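You operate a simulated robot arm through the tools that you are given. There is no shell and no other tool.

The job below is to be done with a simulated two-armed robot. You get a single attempt, and the scene is never put back.

Task
Grease the point named on the grease plate with the strokes it gives.
Fine: brush the old grease off that point first with the small brush, plug in the yellow hose end, and put brush and hose end back; the main switch is off with the red lock-out block in the yellow hasp: leave switch, block and belt guard so. What is to be rubbed or washed off counts as gone when no trace of it is left.

It is judged by the outcome, as a careful person would: the job done as asked, and still so three seconds after it is handed in. It fails if anything else is knocked over, pushed out of place, dropped, spilled or broken.

Robot
Two 7-joint arms with two-finger parallel grippers on one trunk that stands fixed in place. Base frame: the origin is at the foot of the trunk, x ahead of it, y to its left, z up. Units: m, rad, N and s.
The left shoulder is at [0.08, 0.131, 0.947], the right one opposite. With the tool pointing down near the work surface each hand reaches from about 0.24 to 0.82 m from the base axis, measured 20 degrees to its own side. Payload 1.57 kg a hand.
The TCP of each hand is the grasp point between the finger pads, 0.03 m short of the fingertips. In the tool frame z runs along the fingers and y along their closing line. The gripper opens to 0.11 m. The fingers are 0.024 m wide and 0.012 m thick; the gripper's body (0.048 by 0.112 m) begins 0.078 m behind the TCP.
Orientation is that of the tool frame in the base frame, as a unit quaternion [w, x, y, z]. With the fingers straight down and closing along the base's y, the tool's x points along the base's -x, its y along +y and its z along -z.

Tools
- The arms move only by the tool play_rows. It takes "left_commands", "right_commands" or both (then of equal length, played together; a hand with none holds still); each is a list of rows, each a list of 7 numbers: the shift along the tool's x, y, z in m, then the turn, a rotation vector about the tool's x, y, z in rad, then the gripper command, from -1 (shut) to 1 (fully open), values between in proportion. In form: [[x, y, z, wx, wy, wz, claw], ...]. A call has 1 to 20 rows; each row shifts and turns the commanded pose from where the row before left it, along the tool's axes as they then stand. Rows are played at 5 a second. More than 0.05 m and 0.15 rad between two rows, or a gripper value outside its range, and nothing of the call is played. Where a pose cannot be reached the arm comes as near as it can. A force on the tool above 90 N (or 10 N above the force at the start of the call, whichever is more), or a blocked arm, ends the call early, and 0.2 s more pass. Each finger travels about 0.108 m/s and halts on what it meets, pressing with about 23 N; the grip force reading is that of the motor and also rises with nothing between the fingers. The clock runs only during rows and for 0.2 s after the last one: add rows that do not move to give the fingers time. It gives the time, the measured TCP pose, the force on the tool (base axes), the opening and the grip force at its end, in the units of the frame above (readings bear some noise), with the torque about the TCP (base axes, N m) and any sound that the robot's microphone picked up.
- Cameras (640 x 400 px; columns grow to the right, rows downward): "scene" is now at [-0.0615, 0.013, 1.4269]; the picture's right is [0.05, -1.00, 0.00], its down [-0.54, -0.03, -0.84] and it looks along [0.84, 0.04, -0.54] (base axes); focal length 338 px, centre (320, 200). "left" rides on the left gripper at [0.07, -0.016, -0.141] in its tool frame; the picture's right is [0.23, 0.97, 0.00], its down [-0.86, 0.20, -0.48] and it looks along [-0.47, 0.11, 0.88] (tool axes); focal length 222 px, centre (320, 200). "right" rides on the right gripper at [0.07, 0.016, -0.141] in its tool frame; the picture's right is [-0.23, 0.97, 0.00], its down [-0.86, -0.20, -0.48] and it looks along [-0.47, -0.11, 0.88] (tool axes); focal length 222 px, centre (320, 200). There is no depth. A picture from a camera that has moved, and an enlarged one, comes with that camera's place and axes in the base frame and with its lens. The place of the scene camera against the robot may be out by one fixed shift of up to 0.018 m in any direction.
- grab_frame(camera): a new picture of that camera. No time passes.
- pan_tilt(pan, tilt): turns the head with the scene camera to pan (to the left, within 1.902 rad either way) and tilt (down, from -0.506 to 1.204), counted from straight ahead of the robot. It gives what a move gives.
- close_up(camera, box): a new picture of the part [left, top, right, bottom] of that camera's present view, enlarged. No time passes.
- sign_off(): hands the job in; it is judged then, once.

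Places have to be worked out from the pictures, the camera data and where the tool is seen. Open the grippers and draw the arms clear of the work before you hand the job in, unless the task says otherwise.

The tools are called after ">>>" as a command line: name --argument value ..., lists and objects as JSON in quotes. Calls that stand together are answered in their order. play_rows: Moves the arms, as the interface text tells. Its arguments: {"type":"object","properties":{"left_commands":{"type":"array","items":{"type":"array","items":{"type":"number"}}},"right_commands":{"type":"array","items":{"type":"array","items":{"type":"number"}}}},"required":[]} The other tools are called the same way: pan_tilt (pan, tilt) turns the head that bears the scene camera; grab_frame (camera) takes a picture; close_up (camera, box) takes an enlarged picture of a part of a camera's view; sign_off () hands the job in.

At the start:

```text
clock: 0.0
left_tool_pos: [0.6082, 0.2679, 1.0949]
left_tcp_rot: [0.0, -0.001, 1.0, 0.0]
left_contact_force: [-0.1, 0.4, -1.2]
left_wrist_torque: [-0.05, 0.02, 0.0]
left_gripper_width: 0.1099
left_grip_force: 0.0
right_tool_pos: [0.5058, -0.269, 1.1468]
right_tcp_rot: [0.0, 0.0, 1.0, -0.001]
right_contact_force: [-0.7, 0.0, 0.8]
right_wrist_torque: [0.04, -0.02, 0.01]
right_gripper_width: 0.1098
right_grip_force: 0.0
head pan, tilt (commanded): [0.051, 0.571]
```

scene: 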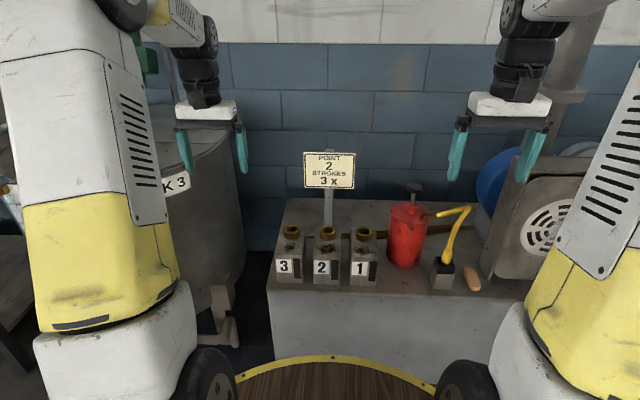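
right: 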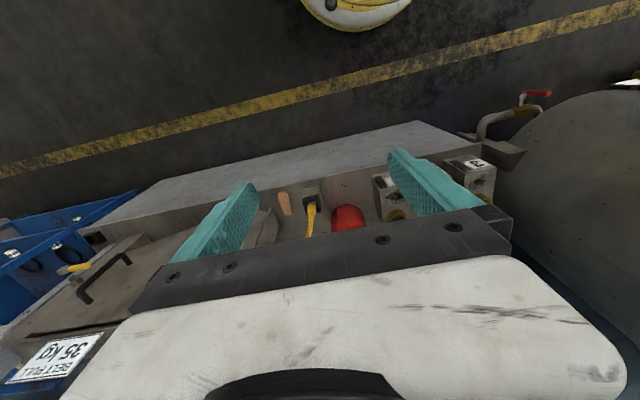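
left: 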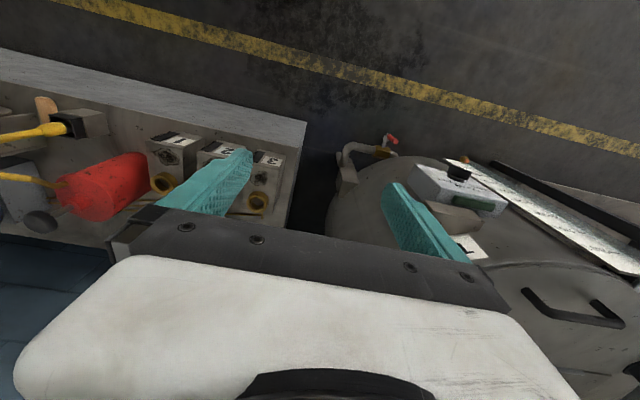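

The plate appears to read "POINT 2 STROKES 3 x". I'll take close looks at the plate, the blocks, the pump and the hose before moving.

>>> close_up --camera "scene" --box '[260, 140, 400, 300]'

>>> close_up --camera "scene" --box '[370, 160, 530, 310]'

>>> close_up --camera "right" --box '[220, 130, 420, 260]'

>>> close_up --camera "left" --box '[0, 80, 320, 260]'

```text
2.50 times, centred on (330, 220) of scene
camera zoom: at [-0.0615, 0.013, 1.4269], right [0.05, -1.0, 0.0], down [-0.54, -0.03, -0.84], along [0.84, 0.04, -0.54], focal length 846 px, centre (295, 150)
```

zoom: 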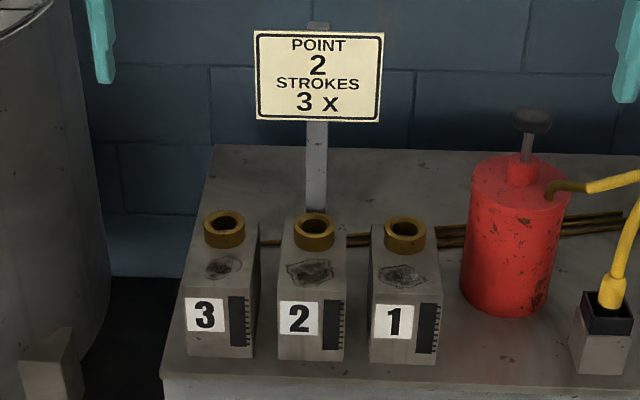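

```text
2.67 times, centred on (450, 235) of scene
camera zoom: at [-0.0615, 0.013, 1.4269], right [0.05, -1.0, 0.0], down [-0.54, -0.03, -0.84], along [0.84, 0.04, -0.54], focal length 902 px, centre (-27, 107)
```

zoom: 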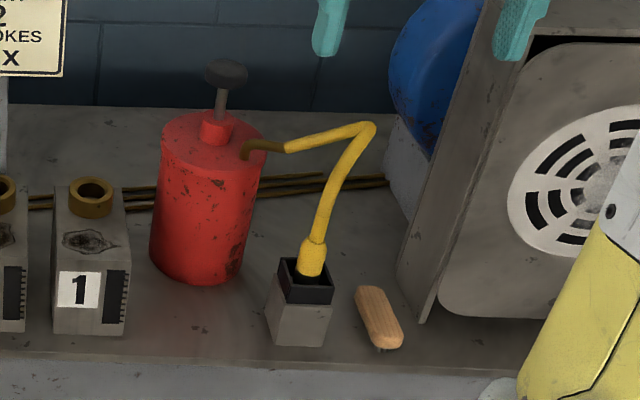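

```text
3.08 times, centred on (320, 195) of right
camera zoom: at [0.4347, -0.2511, 1.2865], right [0.23, 0.97, 0.0], down [0.86, -0.2, 0.48], along [0.47, -0.11, -0.88], focal length 684 px, centre (320, 215)
```

zoom: 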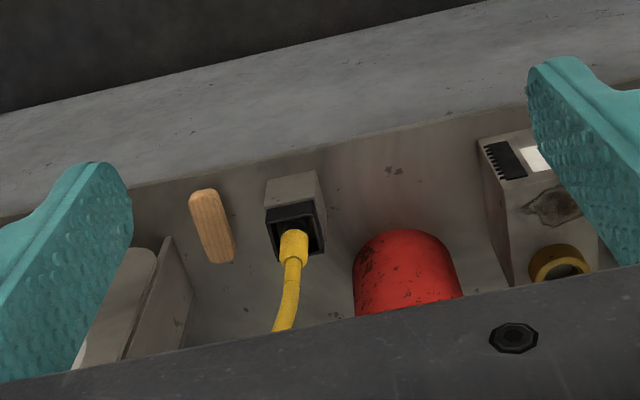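

```text
2.00 times, centred on (160, 170) of left
camera zoom: at [0.5392, 0.2503, 1.2371], right [-0.23, 0.97, 0.0], down [0.86, 0.2, 0.48], along [0.47, 0.11, -0.88], focal length 444 px, centre (640, 260)
```

zoom: 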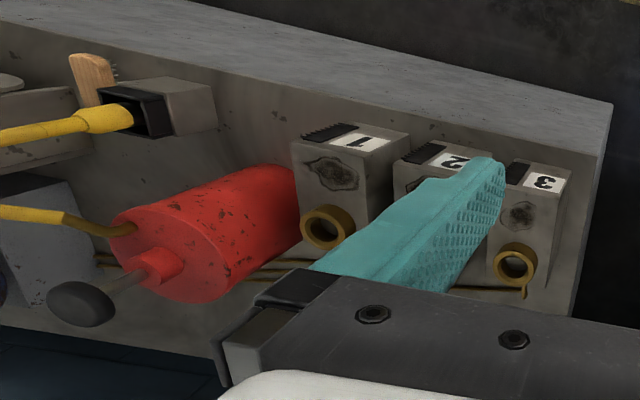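

Plate: point 2, three strokes. Next I look round the scene (right side for switch/guard, left for other things) to understand what must not be touched.

>>> pan_tilt --pan -0.5 --tilt 0.6

>>> grab_frame --camera "scene"

```text
clock: 1.0
left_tool_pos: [0.6091, 0.2676, 1.096]
left_tcp_rot: [0.0, 0.0, 1.0, -0.001]
left_contact_force: [-0.3, 0.3, 0.4]
left_wrist_torque: [0.0, 0.0, 0.0]
left_gripper_width: 0.1097
left_grip_force: 0.0
right_tool_pos: [0.5054, -0.2693, 1.1469]
right_tcp_rot: [0.001, 0.0, 1.0, 0.001]
right_contact_force: [1.0, 1.1, 0.0]
right_wrist_torque: [-0.01, -0.02, 0.02]
right_gripper_width: 0.1098
right_grip_force: 0.0
head pan, tilt (commanded): [-0.499, 0.6]
```

```text
taken
camera scene: at [-0.073, -0.0337, 1.4242], right [-0.48, -0.88, 0.0], down [-0.5, 0.27, -0.82], along [0.72, -0.39, -0.57], focal length 338 px, centre (320, 200)
```

scene: 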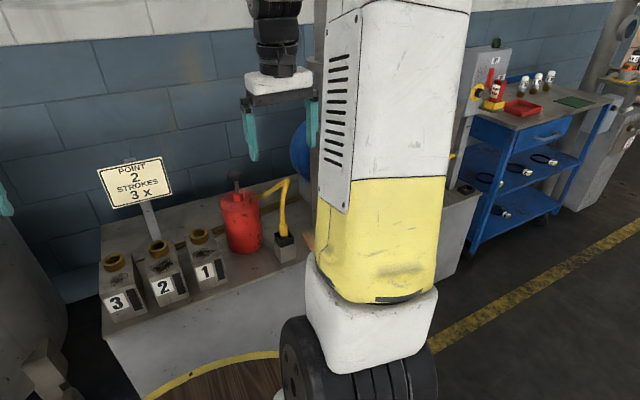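

The main switch with its red block is on the far right, away from the work. I look further to the left and down as well.

>>> pan_tilt --pan 0.5 --tilt 0.7

>>> grab_frame --camera "scene"

>>> pan_tilt --pan 0.0 --tilt 0.8

>>> grab_frame --camera "scene"

```text
clock: 2.2
left_tool_pos: [0.6088, 0.2667, 1.0957]
left_tcp_rot: [0.0, 0.0, 1.0, 0.0]
left_contact_force: [0.6, 0.3, 0.2]
left_wrist_torque: [0.02, -0.01, 0.02]
left_gripper_width: 0.1102
left_grip_force: 0.0
right_tool_pos: [0.5048, -0.2701, 1.146]
right_tcp_rot: [0.0, 0.0, 1.0, -0.001]
right_contact_force: [-0.7, -0.4, 0.1]
right_wrist_torque: [0.04, -0.01, 0.01]
right_gripper_width: 0.1099
right_grip_force: 0.0
head pan, tilt (commanded): [0.499, 0.7]
```

```text
taken
camera scene: at [-0.076, 0.0491, 1.4156], right [0.48, -0.88, 0.0], down [-0.57, -0.31, -0.76], along [0.67, 0.37, -0.64], focal length 338 px, centre (320, 200)
```

scene: 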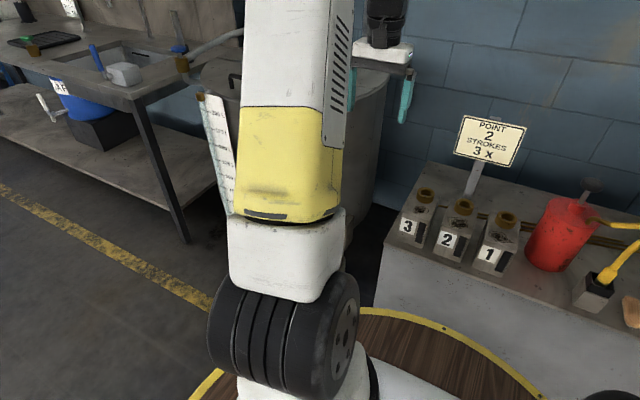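

```text
clock: 3.2
left_tool_pos: [0.6087, 0.2674, 1.0952]
left_tcp_rot: [0.0, 0.001, 1.0, 0.0]
left_contact_force: [-0.6, -0.5, -0.6]
left_wrist_torque: [0.01, -0.01, 0.0]
left_gripper_width: 0.1102
left_grip_force: 0.0
right_tool_pos: [0.5061, -0.2688, 1.1462]
right_tcp_rot: [0.0, -0.001, 1.0, 0.001]
right_contact_force: [0.1, 0.5, -0.3]
right_wrist_torque: [0.02, -0.01, 0.02]
right_gripper_width: 0.1099
right_grip_force: 0.1
head pan, tilt (commanded): [0.0, 0.799]
```

```text
taken
camera scene: at [-0.07, 0.0086, 1.4074], right [0.0, -1.0, 0.0], down [-0.72, 0.0, -0.7], along [0.7, 0.0, -0.72], focal length 338 px, centre (320, 200)
```

scene: 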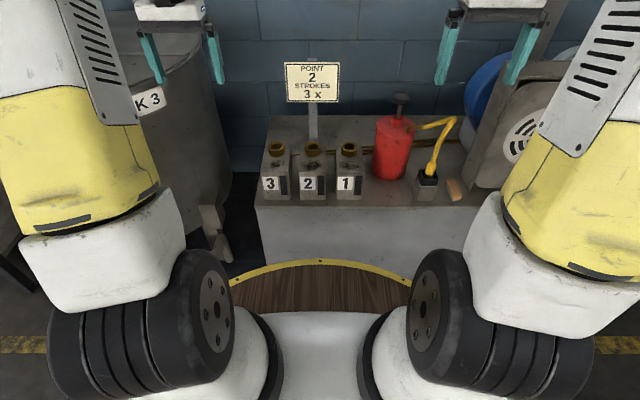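

Hose holder is near [0.79,-0.36,0.67] and point 2 near [0.85,0.04,0.72] by rough triangulation. I'll move both hands to better viewing spots, well above everything, to look through the hand cameras.

>>> play_rows --left_commands '[[0, -0.036, 0.0, 0, 0, 0, 1], [0, -0.036, 0.0, 0, 0, 0, 1], [0, -0.036, 0.0, 0, 0, 0, 1], [0, -0.036, 0.0, 0, 0, 0, 1], [0, -0.036, 0.0, 0, 0, 0, 1], [0, 0, 0, 0, 0, 0, 1]]' --right_commands '[[-0.024, -0.018, 0.01, 0, 0, 0, 1], [-0.024, -0.018, 0.01, 0, 0, 0, 1], [-0.024, -0.018, 0.01, 0, 0, 0, 1], [-0.024, -0.018, 0.01, 0, 0, 0, 1], [-0.024, -0.018, 0.01, 0, 0, 0, 1], [0, 0, 0, 0, 0, 0, 1]]'

>>> grab_frame --camera "right"

>>> grab_frame --camera "left"

>>> grab_frame --camera "scene"

```text
clock: 4.6
left_tool_pos: [0.6117, 0.0864, 1.0949]
left_tcp_rot: [0.0, 0.0, 1.0, 0.0]
left_contact_force: [1.3, -0.2, 0.4]
left_wrist_torque: [0.0, 0.01, -0.01]
left_gripper_width: 0.11
left_grip_force: 0.1
right_tool_pos: [0.6245, -0.3598, 1.0951]
right_tcp_rot: [0.0, -0.001, 1.0, 0.0]
right_contact_force: [-0.2, 0.9, -0.6]
right_wrist_torque: [-0.04, 0.0, -0.02]
right_gripper_width: 0.1098
right_grip_force: 0.2
head pan, tilt (commanded): [0.0, 0.799]
```

```text
taken
camera right: at [0.5539, -0.3415, 1.2355], right [0.23, 0.97, 0.0], down [0.86, -0.2, 0.48], along [0.47, -0.11, -0.88], focal length 222 px, centre (320, 200)
```

right: 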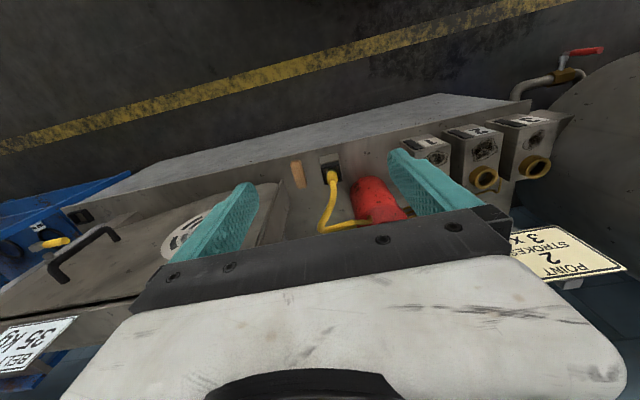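

```text
taken
camera left: at [0.54, 0.0693, 1.2371], right [-0.23, 0.97, 0.0], down [0.86, 0.2, 0.48], along [0.47, 0.11, -0.88], focal length 222 px, centre (320, 200)
```

left: 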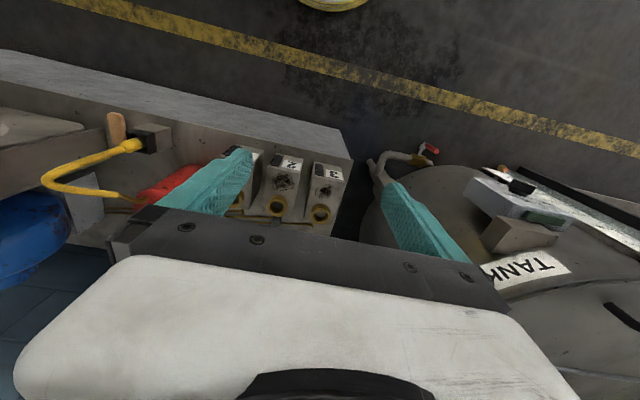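

```text
taken
camera scene: at [-0.0699, 0.0084, 1.4074], right [0.0, -1.0, 0.0], down [-0.72, 0.0, -0.7], along [0.7, 0.0, -0.72], focal length 338 px, centre (320, 200)
```

scene: 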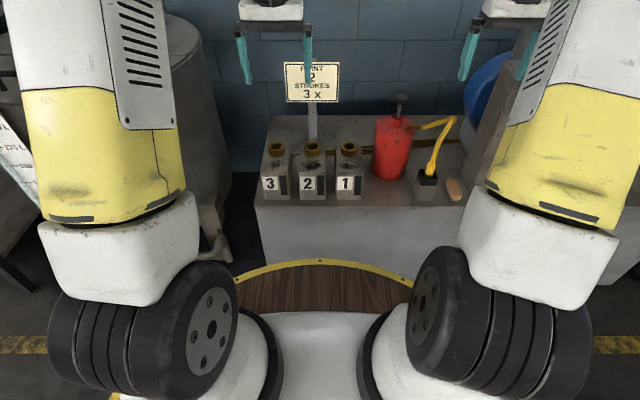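

Both hand cameras see the bench now. I enlarge both views for measuring.

>>> close_up --camera "right" --box '[270, 100, 430, 250]'

>>> close_up --camera "right" --box '[400, 90, 580, 220]'

>>> close_up --camera "left" --box '[30, 90, 200, 230]'

>>> close_up --camera "left" --box '[220, 120, 370, 240]'

```text
2.67 times, centred on (350, 175) of right
camera zoom: at [0.5539, -0.3415, 1.2355], right [0.23, 0.97, 0.0], down [0.86, -0.2, 0.48], along [0.47, -0.11, -0.88], focal length 592 px, centre (240, 267)
```

zoom: 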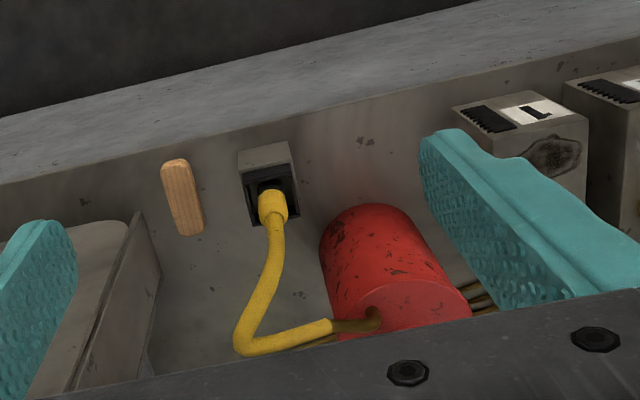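

```text
3.08 times, centred on (490, 155) of right
camera zoom: at [0.5539, -0.3415, 1.2355], right [0.23, 0.97, 0.0], down [0.86, -0.2, 0.48], along [0.47, -0.11, -0.88], focal length 684 px, centre (-203, 338)
```

zoom: 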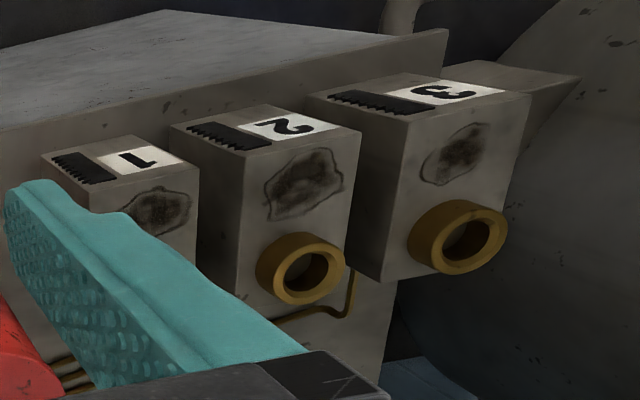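

```text
2.86 times, centred on (115, 160) of left
camera zoom: at [0.54, 0.0693, 1.2371], right [-0.23, 0.97, 0.0], down [0.86, 0.2, 0.48], along [0.47, 0.11, -0.88], focal length 635 px, centre (906, 314)
```

zoom: 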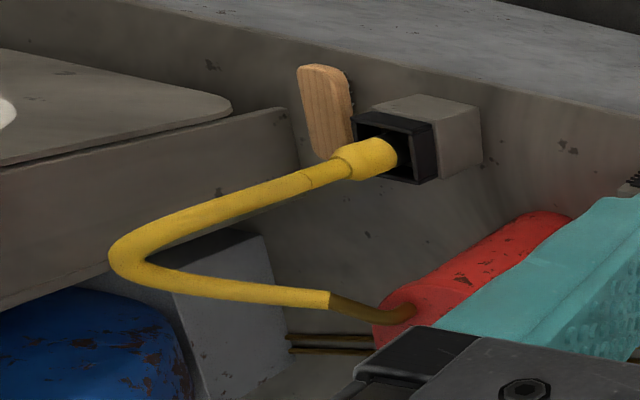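

```text
3.33 times, centred on (295, 180) of left
camera zoom: at [0.54, 0.0693, 1.2371], right [-0.23, 0.97, 0.0], down [0.86, 0.2, 0.48], along [0.47, 0.11, -0.88], focal length 740 px, centre (403, 267)
```

zoom: 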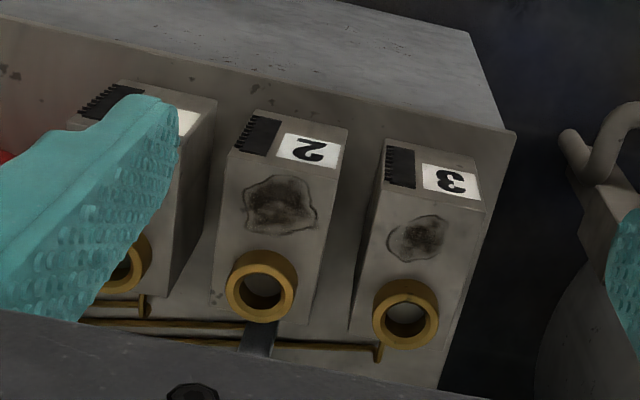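

Triangulation with both hand cameras gives: ring 2 top at about [0.870, 0.026, 0.706], its grease patch at [0.80, 0.026, 0.684], hose cuff [0.79,-0.362,0.675], brush lying along x from 0.75 to 0.835 at y≈-0.463, bench top z≈0.58. I lower the right hand toward the brush (still well above it) for a closer look.

>>> play_rows --right_commands '[[-0.004, -0.014, 0.036, 0, 0, 0, 1], [-0.004, -0.014, 0.036, 0, 0, 0, 1], [-0.004, -0.014, 0.036, 0, 0, 0, 1], [-0.004, -0.014, 0.036, 0, 0, 0, 1], [-0.004, -0.014, 0.036, 0, 0, 0, 1], [0, 0, 0, 0, 0, 0, 1]]'

>>> grab_frame --camera "right"

>>> close_up --camera "right" --box '[230, 60, 430, 230]'

```text
clock: 6.0
left_tool_pos: [0.6096, 0.0856, 1.0952]
left_tcp_rot: [0.001, 0.0, 1.0, 0.0]
left_contact_force: [0.0, -1.0, -0.3]
left_wrist_torque: [0.0, 0.03, 0.01]
left_gripper_width: 0.1101
left_grip_force: 0.1
right_tool_pos: [0.6453, -0.4296, 0.9155]
right_tcp_rot: [0.0, 0.001, 1.0, 0.0]
right_contact_force: [-0.1, -0.1, 0.5]
right_wrist_torque: [0.0, -0.02, -0.01]
right_gripper_width: 0.1097
right_grip_force: 0.1
head pan, tilt (commanded): [0.0, 0.799]
```

```text
taken
camera right: at [0.5749, -0.4112, 1.0549], right [0.23, 0.97, 0.0], down [0.85, -0.2, 0.48], along [0.47, -0.11, -0.88], focal length 222 px, centre (320, 200)
```

right: 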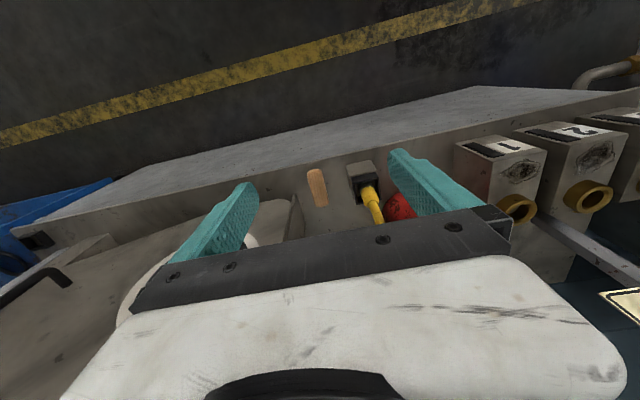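

```text
2.35 times, centred on (330, 145) of right
camera zoom: at [0.5749, -0.4112, 1.0549], right [0.23, 0.97, 0.0], down [0.85, -0.2, 0.48], along [0.47, -0.11, -0.88], focal length 523 px, centre (296, 329)
```

zoom: 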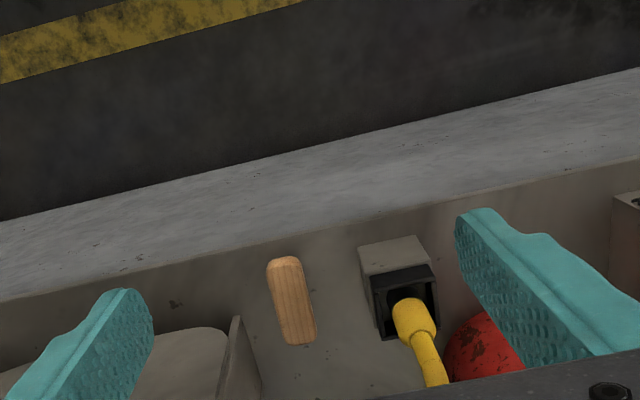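

The brush lies along x with its wooden back up. I tilt the right hand forward and lower it a little to see the brush's side (bristles) and to check reach in a tilted pose.

>>> play_rows --right_commands '[[0, 0, 0, 0, -0.15, 0, 1], [0, 0, 0, 0, -0.15, 0, 1], [0, 0, 0, 0, -0.15, 0, 1], [0, 0, 0, 0, -0.15, 0, 1], [0.023, -0.0067, 0.0307, 0, 0, 0, 1], [0.023, -0.0067, 0.0307, 0, 0, 0, 1], [0.023, -0.0067, 0.0307, 0, 0, 0, 1], [0, 0, 0, 0, 0, 0, 1]]'

>>> grab_frame --camera "right"

>>> grab_frame --camera "scene"

```text
clock: 7.8
left_tool_pos: [0.6103, 0.0857, 1.096]
left_tcp_rot: [0.0, 0.0, 1.0, 0.0]
left_contact_force: [0.7, -0.3, -0.3]
left_wrist_torque: [0.03, -0.01, -0.01]
left_gripper_width: 0.1102
left_grip_force: 0.0
right_tool_pos: [0.6399, -0.4496, 0.8025]
right_tcp_rot: [0.296, 0.0, 0.955, -0.001]
right_contact_force: [-0.1, -0.3, -1.0]
right_wrist_torque: [-0.01, -0.01, -0.04]
right_gripper_width: 0.1097
right_grip_force: 0.0
head pan, tilt (commanded): [0.0, 0.799]
```

```text
taken
camera right: at [0.5022, -0.4314, 0.8777], right [0.19, 0.97, 0.13], down [0.44, -0.2, 0.88], along [0.88, -0.11, -0.46], focal length 222 px, centre (320, 200)
```

right: 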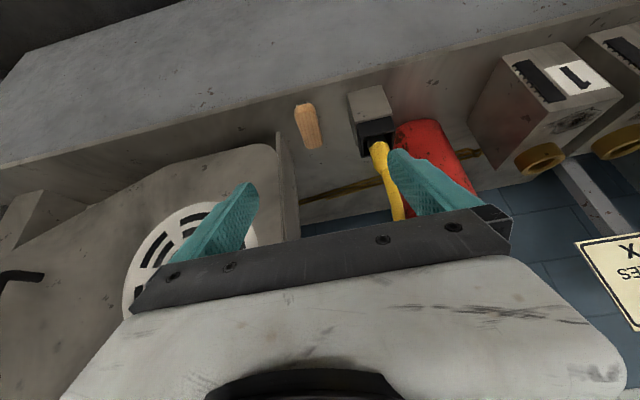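

```text
taken
camera scene: at [-0.07, 0.0085, 1.4074], right [0.0, -1.0, 0.0], down [-0.72, 0.0, -0.7], along [0.7, 0.0, -0.72], focal length 338 px, centre (320, 200)
```

scene: 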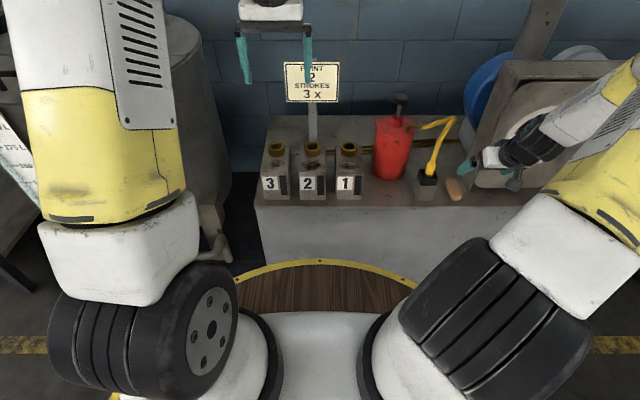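

The tilted pose works. I zoom in on the brush and hose holder from this lower angle.

>>> close_up --camera "right" --box '[270, 60, 430, 190]'

>>> close_up --camera "scene" --box '[380, 130, 520, 220]'

>>> close_up --camera "left" --box '[60, 90, 200, 190]'

```text
3.08 times, centred on (350, 125) of right
camera zoom: at [0.5022, -0.4314, 0.8777], right [0.19, 0.97, 0.13], down [0.44, -0.2, 0.88], along [0.88, -0.11, -0.46], focal length 684 px, centre (228, 431)
```

zoom: 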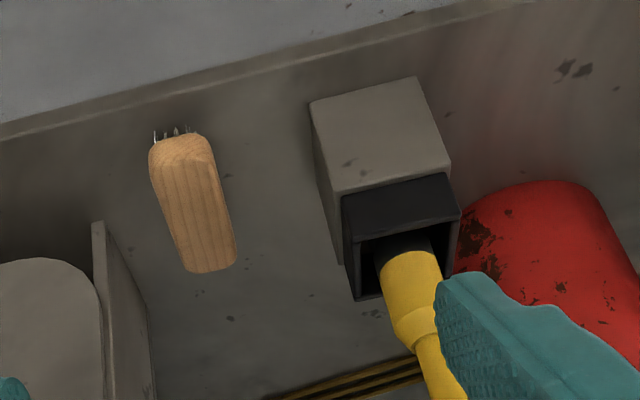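

```text
4.44 times, centred on (450, 175) of scene
camera zoom: at [-0.07, 0.0085, 1.4074], right [0.0, -1.0, 0.0], down [-0.72, 0.0, -0.7], along [0.7, 0.0, -0.72], focal length 1504 px, centre (-258, 311)
```

zoom: 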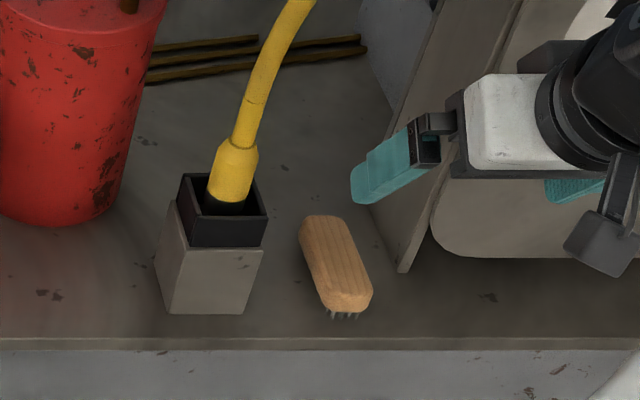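

```text
4.00 times, centred on (130, 140) of left
camera zoom: at [0.54, 0.0696, 1.2371], right [-0.23, 0.97, 0.0], down [0.86, 0.2, 0.48], along [0.47, 0.11, -0.88], focal length 888 px, centre (1080, 440)
```

zoom: 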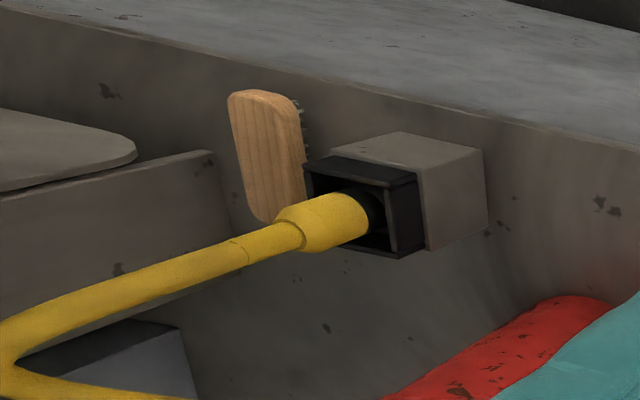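

The brush is a small block brush: wooden back (~0.085 × 0.031 m, top z≈0.585) on short bristles, bench top z≈0.552; the guard's corner is near [0.81,-0.53]. I approach with the fingers only partly open, to a spot above the brush.

>>> play_rows --right_commands '[[0, 0, 0, 0, 0, 0, 0.1], [-0.01055, -0.0035, 0.0443, 0, 0, 0, 0.1], [-0.01055, -0.0035, 0.0443, 0, 0, 0, 0.1], [-0.01055, -0.0035, 0.0443, 0, 0, 0, 0.1], [-0.01055, -0.0035, 0.0443, 0, 0, 0, 0.1], [0, 0, 0, 0, 0, 0, 0.1]]'

>>> grab_frame --camera "right"

>>> grab_frame --camera "scene"

```text
clock: 9.2
left_tool_pos: [0.6102, 0.0875, 1.0956]
left_tcp_rot: [0.001, -0.001, 1.0, 0.0]
left_contact_force: [0.1, 0.0, -0.4]
left_wrist_torque: [-0.02, -0.01, 0.0]
left_gripper_width: 0.1101
left_grip_force: 0.0
right_tool_pos: [0.7762, -0.4642, 0.6781]
right_tcp_rot: [0.295, 0.0, 0.956, 0.0]
right_contact_force: [-0.4, 0.8, -0.5]
right_wrist_torque: [-0.05, 0.0, 0.01]
right_gripper_width: 0.0607
right_grip_force: 0.1
head pan, tilt (commanded): [0.0, 0.799]
```

```text
taken
camera right: at [0.638, -0.4453, 0.754], right [0.19, 0.97, 0.13], down [0.44, -0.2, 0.88], along [0.88, -0.11, -0.46], focal length 222 px, centre (320, 200)
```

right: 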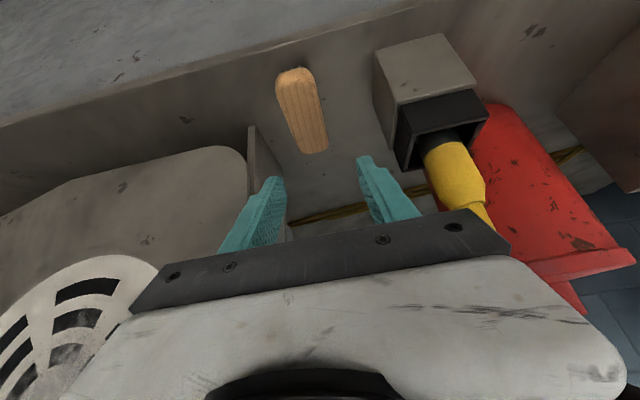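

```text
taken
camera scene: at [-0.07, 0.0084, 1.4074], right [0.0, -1.0, 0.0], down [-0.72, 0.0, -0.7], along [0.7, 0.0, -0.72], focal length 338 px, centre (320, 200)
```

scene: 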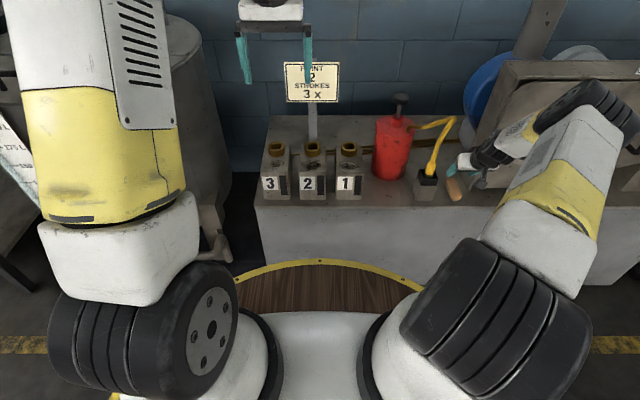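

No contact so far. I check the right arm's clearance to the belt guard by panning the head to the right.

>>> pan_tilt --pan -0.45 --tilt 0.65

>>> grab_frame --camera "scene"

>>> close_up --camera "right" --box '[210, 40, 430, 240]'

```text
clock: 10.1
left_tool_pos: [0.6094, 0.0856, 1.0962]
left_tcp_rot: [0.0, -0.001, 1.0, 0.0]
left_contact_force: [-0.8, 0.5, -0.4]
left_wrist_torque: [-0.02, 0.0, -0.01]
left_gripper_width: 0.1099
left_grip_force: 0.0
right_tool_pos: [0.7761, -0.4645, 0.6784]
right_tcp_rot: [0.295, 0.0, 0.956, 0.0]
right_contact_force: [0.5, 0.2, -0.4]
right_wrist_torque: [0.0, -0.02, 0.01]
right_gripper_width: 0.0607
right_grip_force: 0.0
head pan, tilt (commanded): [-0.45, 0.649]
```

```text
taken
camera scene: at [-0.0724, -0.0293, 1.4199], right [-0.43, -0.9, 0.0], down [-0.54, 0.26, -0.8], along [0.72, -0.35, -0.6], focal length 338 px, centre (320, 200)
```

scene: 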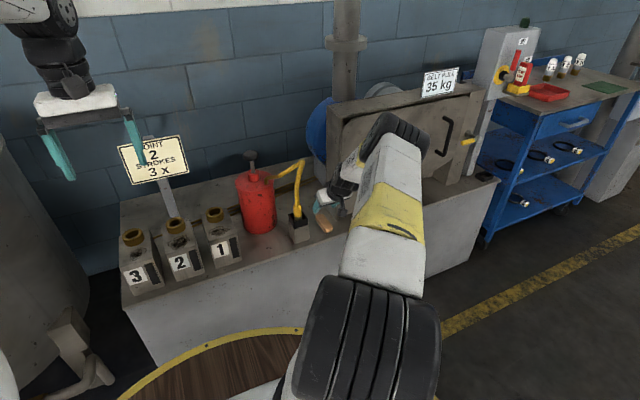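

```text
2.00 times, centred on (320, 140) of right
camera zoom: at [0.6378, -0.4454, 0.7542], right [0.19, 0.97, 0.13], down [0.44, -0.2, 0.88], along [0.88, -0.11, -0.46], focal length 444 px, centre (320, 320)
```

zoom: 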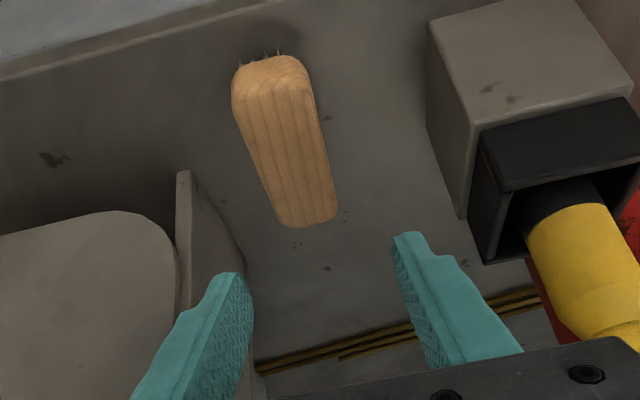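

Arm and guard are clear of each other; the brush centre refines to about [0.79,-0.467]. I lower the open fingers around the wood.

>>> play_rows --right_commands '[[0.0124, -0.0009, 0.0263, 0, 0, 0, 0.1], [0.0124, -0.0009, 0.0263, 0, 0, 0, 0.1], [0.0124, -0.0009, 0.0263, 0, 0, 0, 0.1], [0, 0, 0, 0, 0, 0, 0.1]]'

>>> grab_frame --camera "right"

>>> grab_frame --camera "scene"

```text
clock: 11.1
left_tool_pos: [0.6097, 0.0866, 1.0951]
left_tcp_rot: [0.0, 0.0, 1.0, 0.0]
left_contact_force: [0.9, -0.7, 0.4]
left_wrist_torque: [0.03, -0.01, -0.02]
left_gripper_width: 0.11
left_grip_force: 0.1
right_tool_pos: [0.7883, -0.4669, 0.5931]
right_tcp_rot: [0.295, 0.0, 0.956, 0.0]
right_contact_force: [-0.5, 0.1, 0.6]
right_wrist_torque: [0.02, -0.02, -0.03]
right_gripper_width: 0.0609
right_grip_force: 0.1
head pan, tilt (commanded): [-0.45, 0.649]
```

```text
taken
camera right: at [0.6513, -0.4479, 0.6683], right [0.19, 0.97, 0.13], down [0.44, -0.2, 0.88], along [0.88, -0.11, -0.46], focal length 222 px, centre (320, 200)
```

right: 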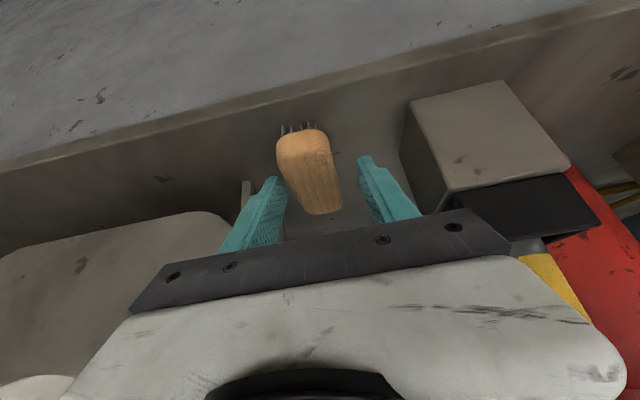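

```text
taken
camera scene: at [-0.0724, -0.0294, 1.42], right [-0.44, -0.9, 0.0], down [-0.54, 0.26, -0.8], along [0.72, -0.35, -0.6], focal length 338 px, centre (320, 200)
```

scene: 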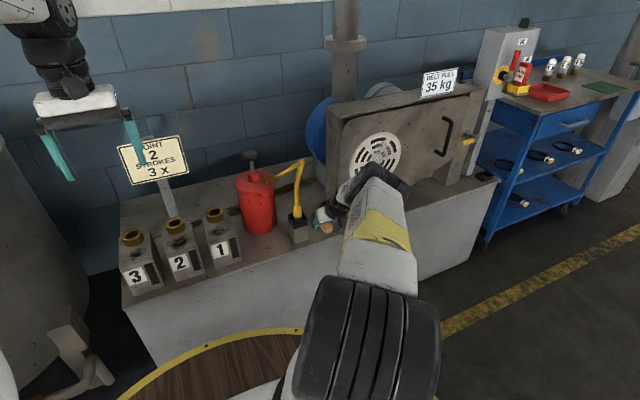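

The fingers flank the brush; I zoom in to check their depth relative to the wood.

>>> close_up --camera "right" --box '[220, 100, 430, 250]'

>>> close_up --camera "scene" --box '[270, 180, 390, 260]'

>>> close_up --camera "left" --box '[40, 80, 180, 180]'

```text
2.67 times, centred on (325, 175) of right
camera zoom: at [0.6513, -0.4479, 0.6683], right [0.19, 0.97, 0.13], down [0.44, -0.2, 0.88], along [0.88, -0.11, -0.46], focal length 592 px, centre (307, 267)
```

zoom: 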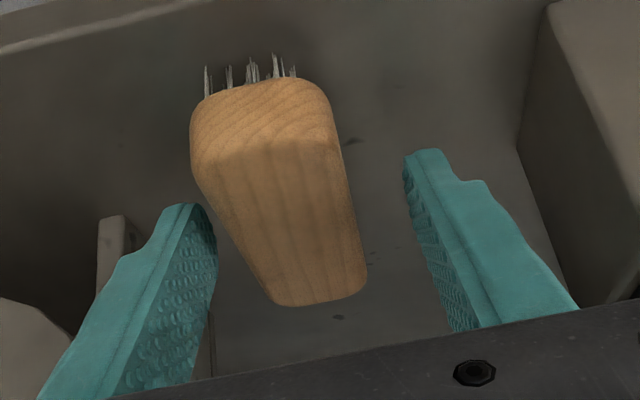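

```text
5.00 times, centred on (330, 220) of scene
camera zoom: at [-0.0724, -0.0294, 1.42], right [-0.44, -0.9, 0.0], down [-0.54, 0.26, -0.8], along [0.72, -0.35, -0.6], focal length 1692 px, centre (270, 100)
```

zoom: 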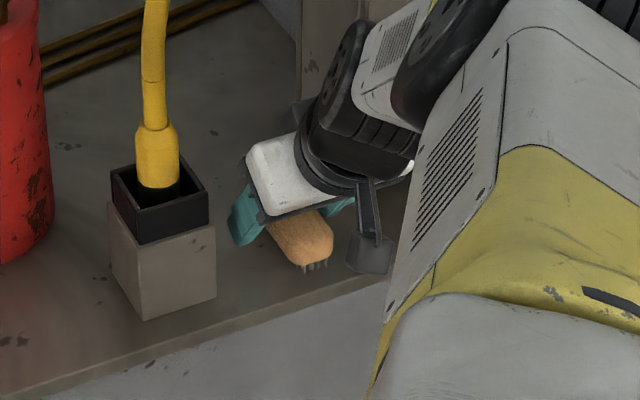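

```text
4.00 times, centred on (110, 130) of left
camera zoom: at [0.54, 0.0696, 1.2371], right [-0.23, 0.97, 0.0], down [0.86, 0.2, 0.48], along [0.47, 0.11, -0.88], focal length 888 px, centre (1160, 480)
```

zoom: 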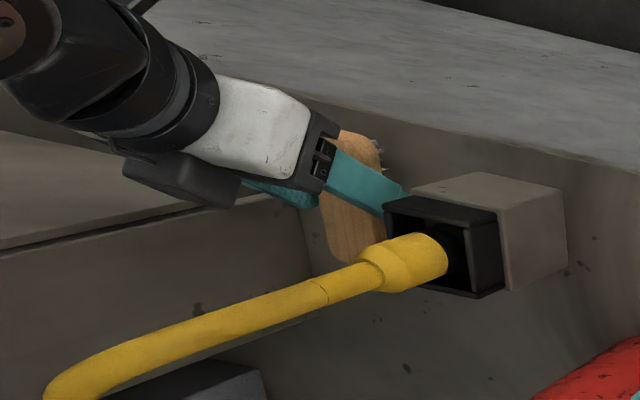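

The brush sits centred between the fingers. I close the gripper on the wood.

>>> play_rows --right_commands '[[0, 0, 0, 0, 0, 0, -0.3], [0, 0, 0, 0, 0, 0, -0.6], [0, 0, 0, 0, 0, 0, -1], [0, 0, 0, 0, 0, 0, -1], [0, 0, 0, 0, 0, 0, -1]]'

>>> close_up --camera "right" --box '[220, 100, 430, 250]'

```text
clock: 12.3
left_tool_pos: [0.6098, 0.0868, 1.095]
left_tcp_rot: [0.0, 0.0, 1.0, 0.0]
left_contact_force: [-0.4, -0.5, 1.0]
left_wrist_torque: [0.01, -0.01, -0.02]
left_gripper_width: 0.1101
left_grip_force: 0.1
right_tool_pos: [0.7885, -0.4657, 0.5927]
right_tcp_rot: [0.295, 0.0, 0.955, 0.0]
right_contact_force: [0.4, 0.2, -0.1]
right_wrist_torque: [0.03, -0.05, 0.01]
right_gripper_width: 0.0348
right_grip_force: 23.7
head pan, tilt (commanded): [-0.45, 0.649]
```

```text
2.67 times, centred on (325, 175) of right
camera zoom: at [0.6514, -0.4479, 0.6686], right [0.19, 0.97, 0.13], down [0.44, -0.2, 0.88], along [0.88, -0.11, -0.46], focal length 592 px, centre (307, 267)
```

zoom: 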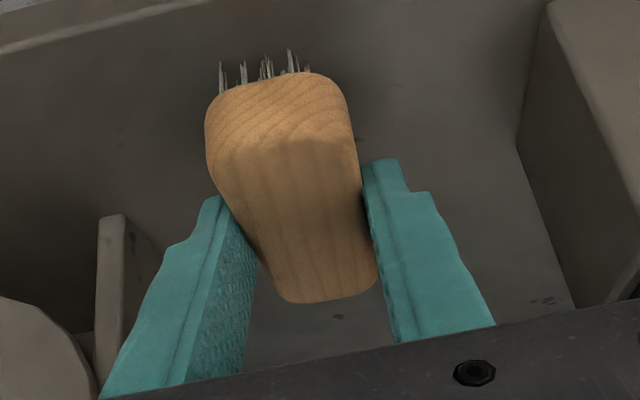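

The grip is firm (width 0.035, 23.7 N). I lift the brush and draw it back toward the robot, while the left hand moves aside to the left.

>>> play_rows --left_commands '[[0, 0.04, 0, 0, 0, 0, 1], [0, 0.04, 0, 0, 0, 0, 1], [0, 0.04, 0, 0, 0, 0, 1], [0, 0.04, 0, 0, 0, 0, 1], [0, 0.04, 0, 0, 0, 0, 1], [0, 0.04, 0, 0, 0, 0, 1], [0, 0, 0, 0, 0, 0, 1], [0, 0, 0, 0, 0, 0, 1], [0, 0, 0, 0, 0, 0, 1]]' --right_commands '[[-0.0106, 0, -0.0155, 0, 0, 0, -1], [-0.0212, 0, -0.031, 0, 0, 0, -1], [-0.0212, 0, -0.031, 0, 0, 0, -1], [-0.0212, 0, -0.031, 0, 0, 0, -1], [-0.0106, 0, -0.0155, 0, 0, 0, -1], [0.0351, 0, -0.024, 0, 0, 0, -1], [0.0351, 0, -0.024, 0, 0, 0, -1], [0.0351, 0, -0.024, 0, 0, 0, -1], [0.0351, 0, -0.024, 0, 0, 0, -1]]'

>>> grab_frame --camera "right"

>>> grab_frame --camera "left"

```text
clock: 14.3
left_tool_pos: [0.6076, 0.3276, 1.0943]
left_tcp_rot: [0.0, 0.0, 1.0, 0.0]
left_contact_force: [0.5, 0.0, 0.0]
left_wrist_torque: [-0.04, -0.01, -0.03]
left_gripper_width: 0.1101
left_grip_force: 0.1
right_tool_pos: [0.618, -0.4654, 0.7424]
right_tcp_rot: [0.296, 0.0, 0.955, -0.001]
right_contact_force: [0.4, -0.7, -0.4]
right_wrist_torque: [-0.02, 0.02, 0.02]
right_gripper_width: 0.0001
right_grip_force: 21.8
head pan, tilt (commanded): [-0.45, 0.649]
```

```text
taken
camera right: at [0.4806, -0.4473, 0.8185], right [0.19, 0.97, 0.13], down [0.44, -0.2, 0.88], along [0.88, -0.11, -0.46], focal length 222 px, centre (320, 200)
```

right: 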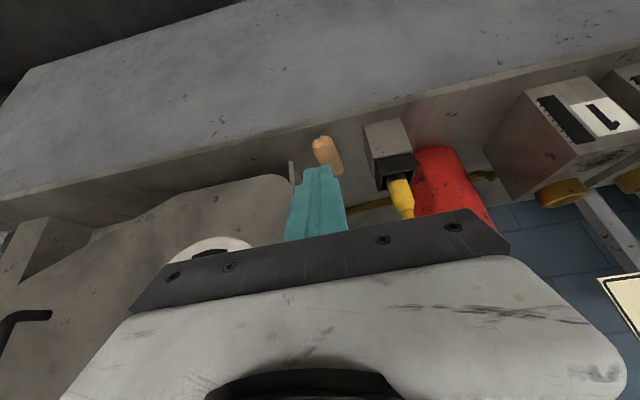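

```text
taken
camera left: at [0.5385, 0.3107, 1.2368], right [-0.23, 0.97, 0.0], down [0.86, 0.2, 0.48], along [0.47, 0.11, -0.88], focal length 222 px, centre (320, 200)
```

left: 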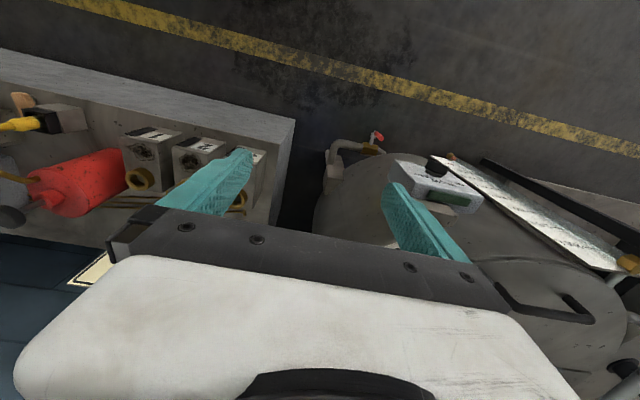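

The fingers slipped off the brush: it is still on the bench, slightly turned. I look closely at how it lies before regrasping deeper.

>>> close_up --camera "right" --box '[270, 100, 430, 220]'

>>> close_up --camera "scene" --box '[270, 180, 390, 260]'

>>> close_up --camera "left" --box '[0, 80, 100, 150]'

```text
3.33 times, centred on (350, 160) of right
camera zoom: at [0.4806, -0.4473, 0.8185], right [0.19, 0.97, 0.13], down [0.44, -0.2, 0.88], along [0.88, -0.11, -0.46], focal length 740 px, centre (220, 333)
```

zoom: 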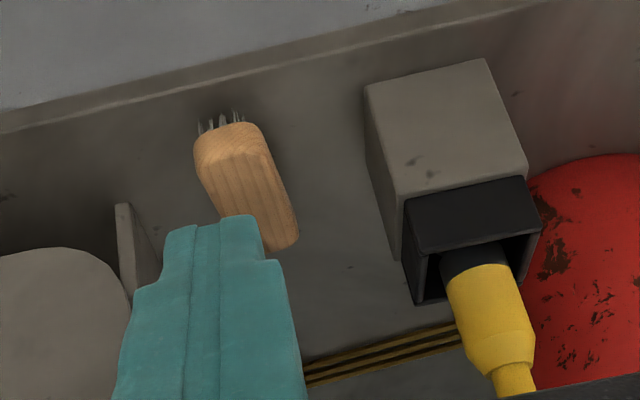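

```text
5.00 times, centred on (330, 220) of scene
camera zoom: at [-0.0721, -0.0292, 1.42], right [-0.43, -0.9, 0.0], down [-0.54, 0.26, -0.8], along [0.72, -0.35, -0.6], focal length 1692 px, centre (270, 100)
```

zoom: 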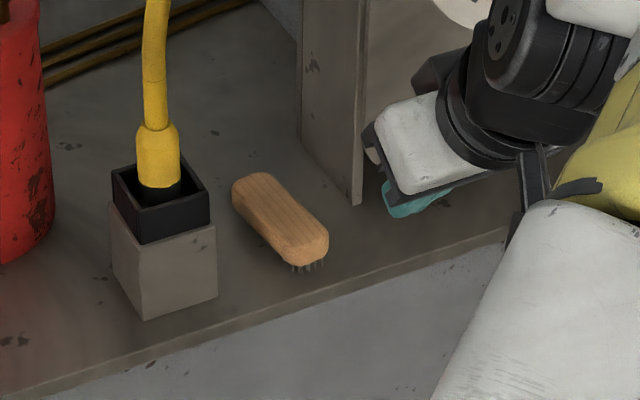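

```text
5.71 times, centred on (50, 115) of left
camera zoom: at [0.5385, 0.3107, 1.2368], right [-0.23, 0.97, 0.0], down [0.86, 0.2, 0.48], along [0.47, 0.11, -0.88], focal length 1269 px, centre (1863, 686)
```

zoom: 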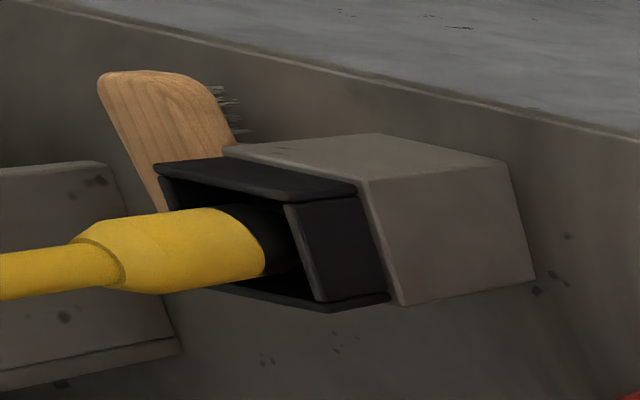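

The brush stands on its bristles at about [0.792,-0.457], turned ~8°. My first grip was too high on the rounded wood. I reopen, tilt the hand a bit more so the pads can reach lower, and approach for a close look.

>>> play_rows --right_commands '[[0, 0, 0, 0, -0.15, 0, 0.1], [0, 0, 0, 0, -0.15, 0, 0.1], [-0.0025, 0.003, 0.0406, 0, 0, 0, 0.1], [-0.0025, 0.003, 0.0406, 0, 0, 0, 0.1], [-0.0025, 0.003, 0.0406, 0, 0, 0, 0.1], [0, 0, 0, 0, 0, 0, 0.1]]'

>>> close_up --camera "right" --box '[210, 80, 430, 230]'

>>> grab_frame --camera "scene"

```text
clock: 15.7
left_tool_pos: [0.6087, 0.3286, 1.095]
left_tcp_rot: [0.0, 0.0, 1.0, 0.0]
left_contact_force: [-0.1, 0.1, 1.0]
left_wrist_torque: [0.01, 0.01, 0.0]
left_gripper_width: 0.1102
left_grip_force: 0.0
right_tool_pos: [0.7195, -0.4571, 0.674]
right_tcp_rot: [0.434, 0.0, 0.901, 0.001]
right_contact_force: [0.3, 0.0, 0.5]
right_wrist_torque: [0.01, 0.0, 0.03]
right_gripper_width: 0.0605
right_grip_force: 0.1
head pan, tilt (commanded): [-0.45, 0.649]
```

```text
2.67 times, centred on (320, 155) of right
camera zoom: at [0.5648, -0.4391, 0.7048], right [0.14, 0.97, 0.18], down [0.16, -0.2, 0.97], along [0.98, -0.11, -0.18], focal length 592 px, centre (320, 320)
```

zoom: 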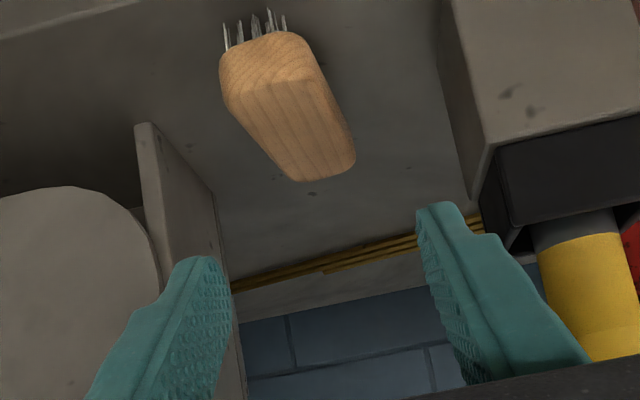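

```text
taken
camera scene: at [-0.0725, -0.0293, 1.42], right [-0.44, -0.9, 0.0], down [-0.54, 0.26, -0.8], along [0.72, -0.35, -0.6], focal length 338 px, centre (320, 200)
```

scene: 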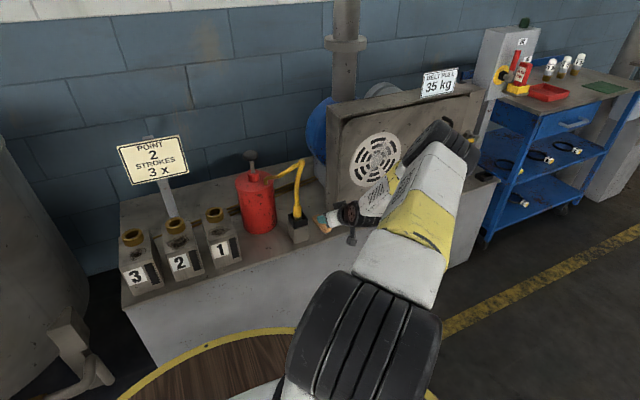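

From the closer view the brush is centred at about [0.795,-0.4575], yawed ~5.5°, wood z≈0.567–0.585. I turn the hand to match the yaw and move down around it.

>>> play_rows --right_commands '[[0, 0, 0, -0.0705, 0, -0.0559, 0.1], [0.0037, -0.0024, 0.035, 0, 0, 0, 0.1], [0.0037, -0.0024, 0.035, 0, 0, 0, 0.1], [0.0037, -0.0024, 0.035, 0, 0, 0, 0.1], [0, 0, 0, 0, 0, 0, 0.1]]'

>>> close_up --camera "right" --box '[210, 80, 430, 230]'

>>> close_up --camera "scene" --box '[270, 180, 390, 260]'

```text
clock: 16.9
left_tool_pos: [0.6083, 0.3276, 1.0952]
left_tcp_rot: [-0.001, 0.0, 1.0, 0.0]
left_contact_force: [-0.2, -0.9, -0.4]
left_wrist_torque: [0.02, 0.01, -0.02]
left_gripper_width: 0.1099
left_grip_force: 0.0
right_tool_pos: [0.7941, -0.4571, 0.5981]
right_tcp_rot: [0.434, -0.04, 0.9, 0.02]
right_contact_force: [-0.3, 0.4, 0.0]
right_wrist_torque: [0.0, 0.0, 0.0]
right_gripper_width: 0.0604
right_grip_force: 0.1
head pan, tilt (commanded): [-0.45, 0.649]
```

```text
2.67 times, centred on (320, 155) of right
camera zoom: at [0.6387, -0.453, 0.6302], right [0.05, 0.98, 0.18], down [0.18, -0.18, 0.97], along [0.98, -0.02, -0.18], focal length 592 px, centre (320, 320)
```

zoom: 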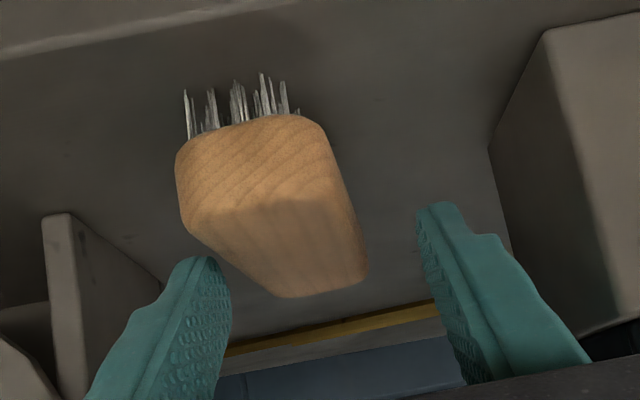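

```text
5.00 times, centred on (330, 220) of scene
camera zoom: at [-0.0725, -0.0293, 1.42], right [-0.44, -0.9, 0.0], down [-0.54, 0.26, -0.8], along [0.72, -0.35, -0.6], focal length 1692 px, centre (270, 100)
```

zoom: 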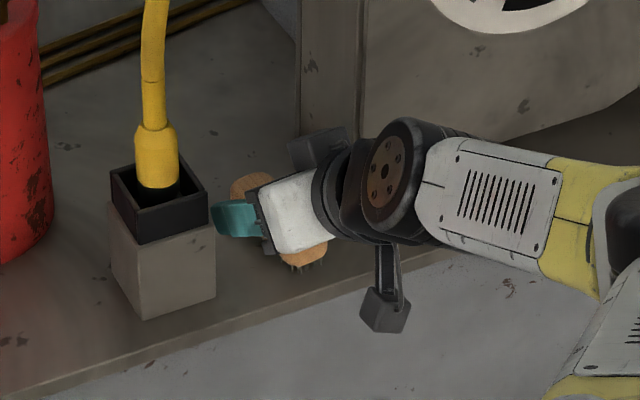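

Aligned. I lower the last 12 mm (watching force), then close.

>>> play_rows --right_commands '[[0.0047, 0, 0.0038, 0, 0, 0, 0.1], [0.0047, 0, 0.0038, 0, 0, 0, 0.1], [0, 0, 0, 0, 0, 0, 0.1]]'

>>> close_up --camera "right" --box '[210, 80, 430, 230]'

```text
clock: 17.7
left_tool_pos: [0.6073, 0.3261, 1.0952]
left_tcp_rot: [0.0, 0.0, 1.0, 0.0]
left_contact_force: [0.6, -0.3, -0.7]
left_wrist_torque: [0.0, 0.03, -0.01]
left_gripper_width: 0.1102
left_grip_force: 0.0
right_tool_pos: [0.7944, -0.4566, 0.5878]
right_tcp_rot: [0.435, -0.04, 0.9, 0.02]
right_contact_force: [0.0, 0.6, 0.8]
right_wrist_torque: [0.01, 0.01, 0.02]
right_gripper_width: 0.0605
right_grip_force: 0.2
head pan, tilt (commanded): [-0.45, 0.649]
```

```text
2.67 times, centred on (320, 155) of right
camera zoom: at [0.6393, -0.4526, 0.6191], right [0.05, 0.98, 0.18], down [0.17, -0.18, 0.97], along [0.98, -0.02, -0.18], focal length 592 px, centre (320, 320)
```

zoom: 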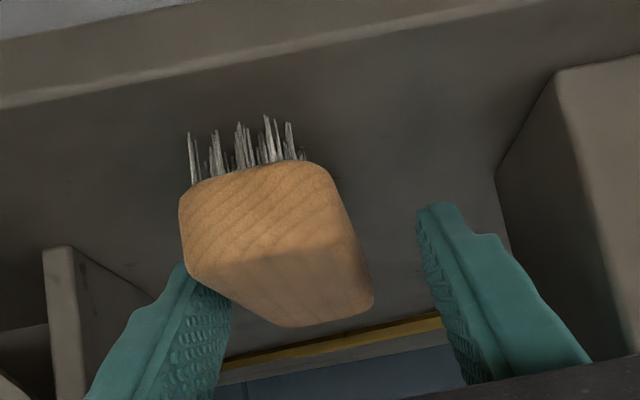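

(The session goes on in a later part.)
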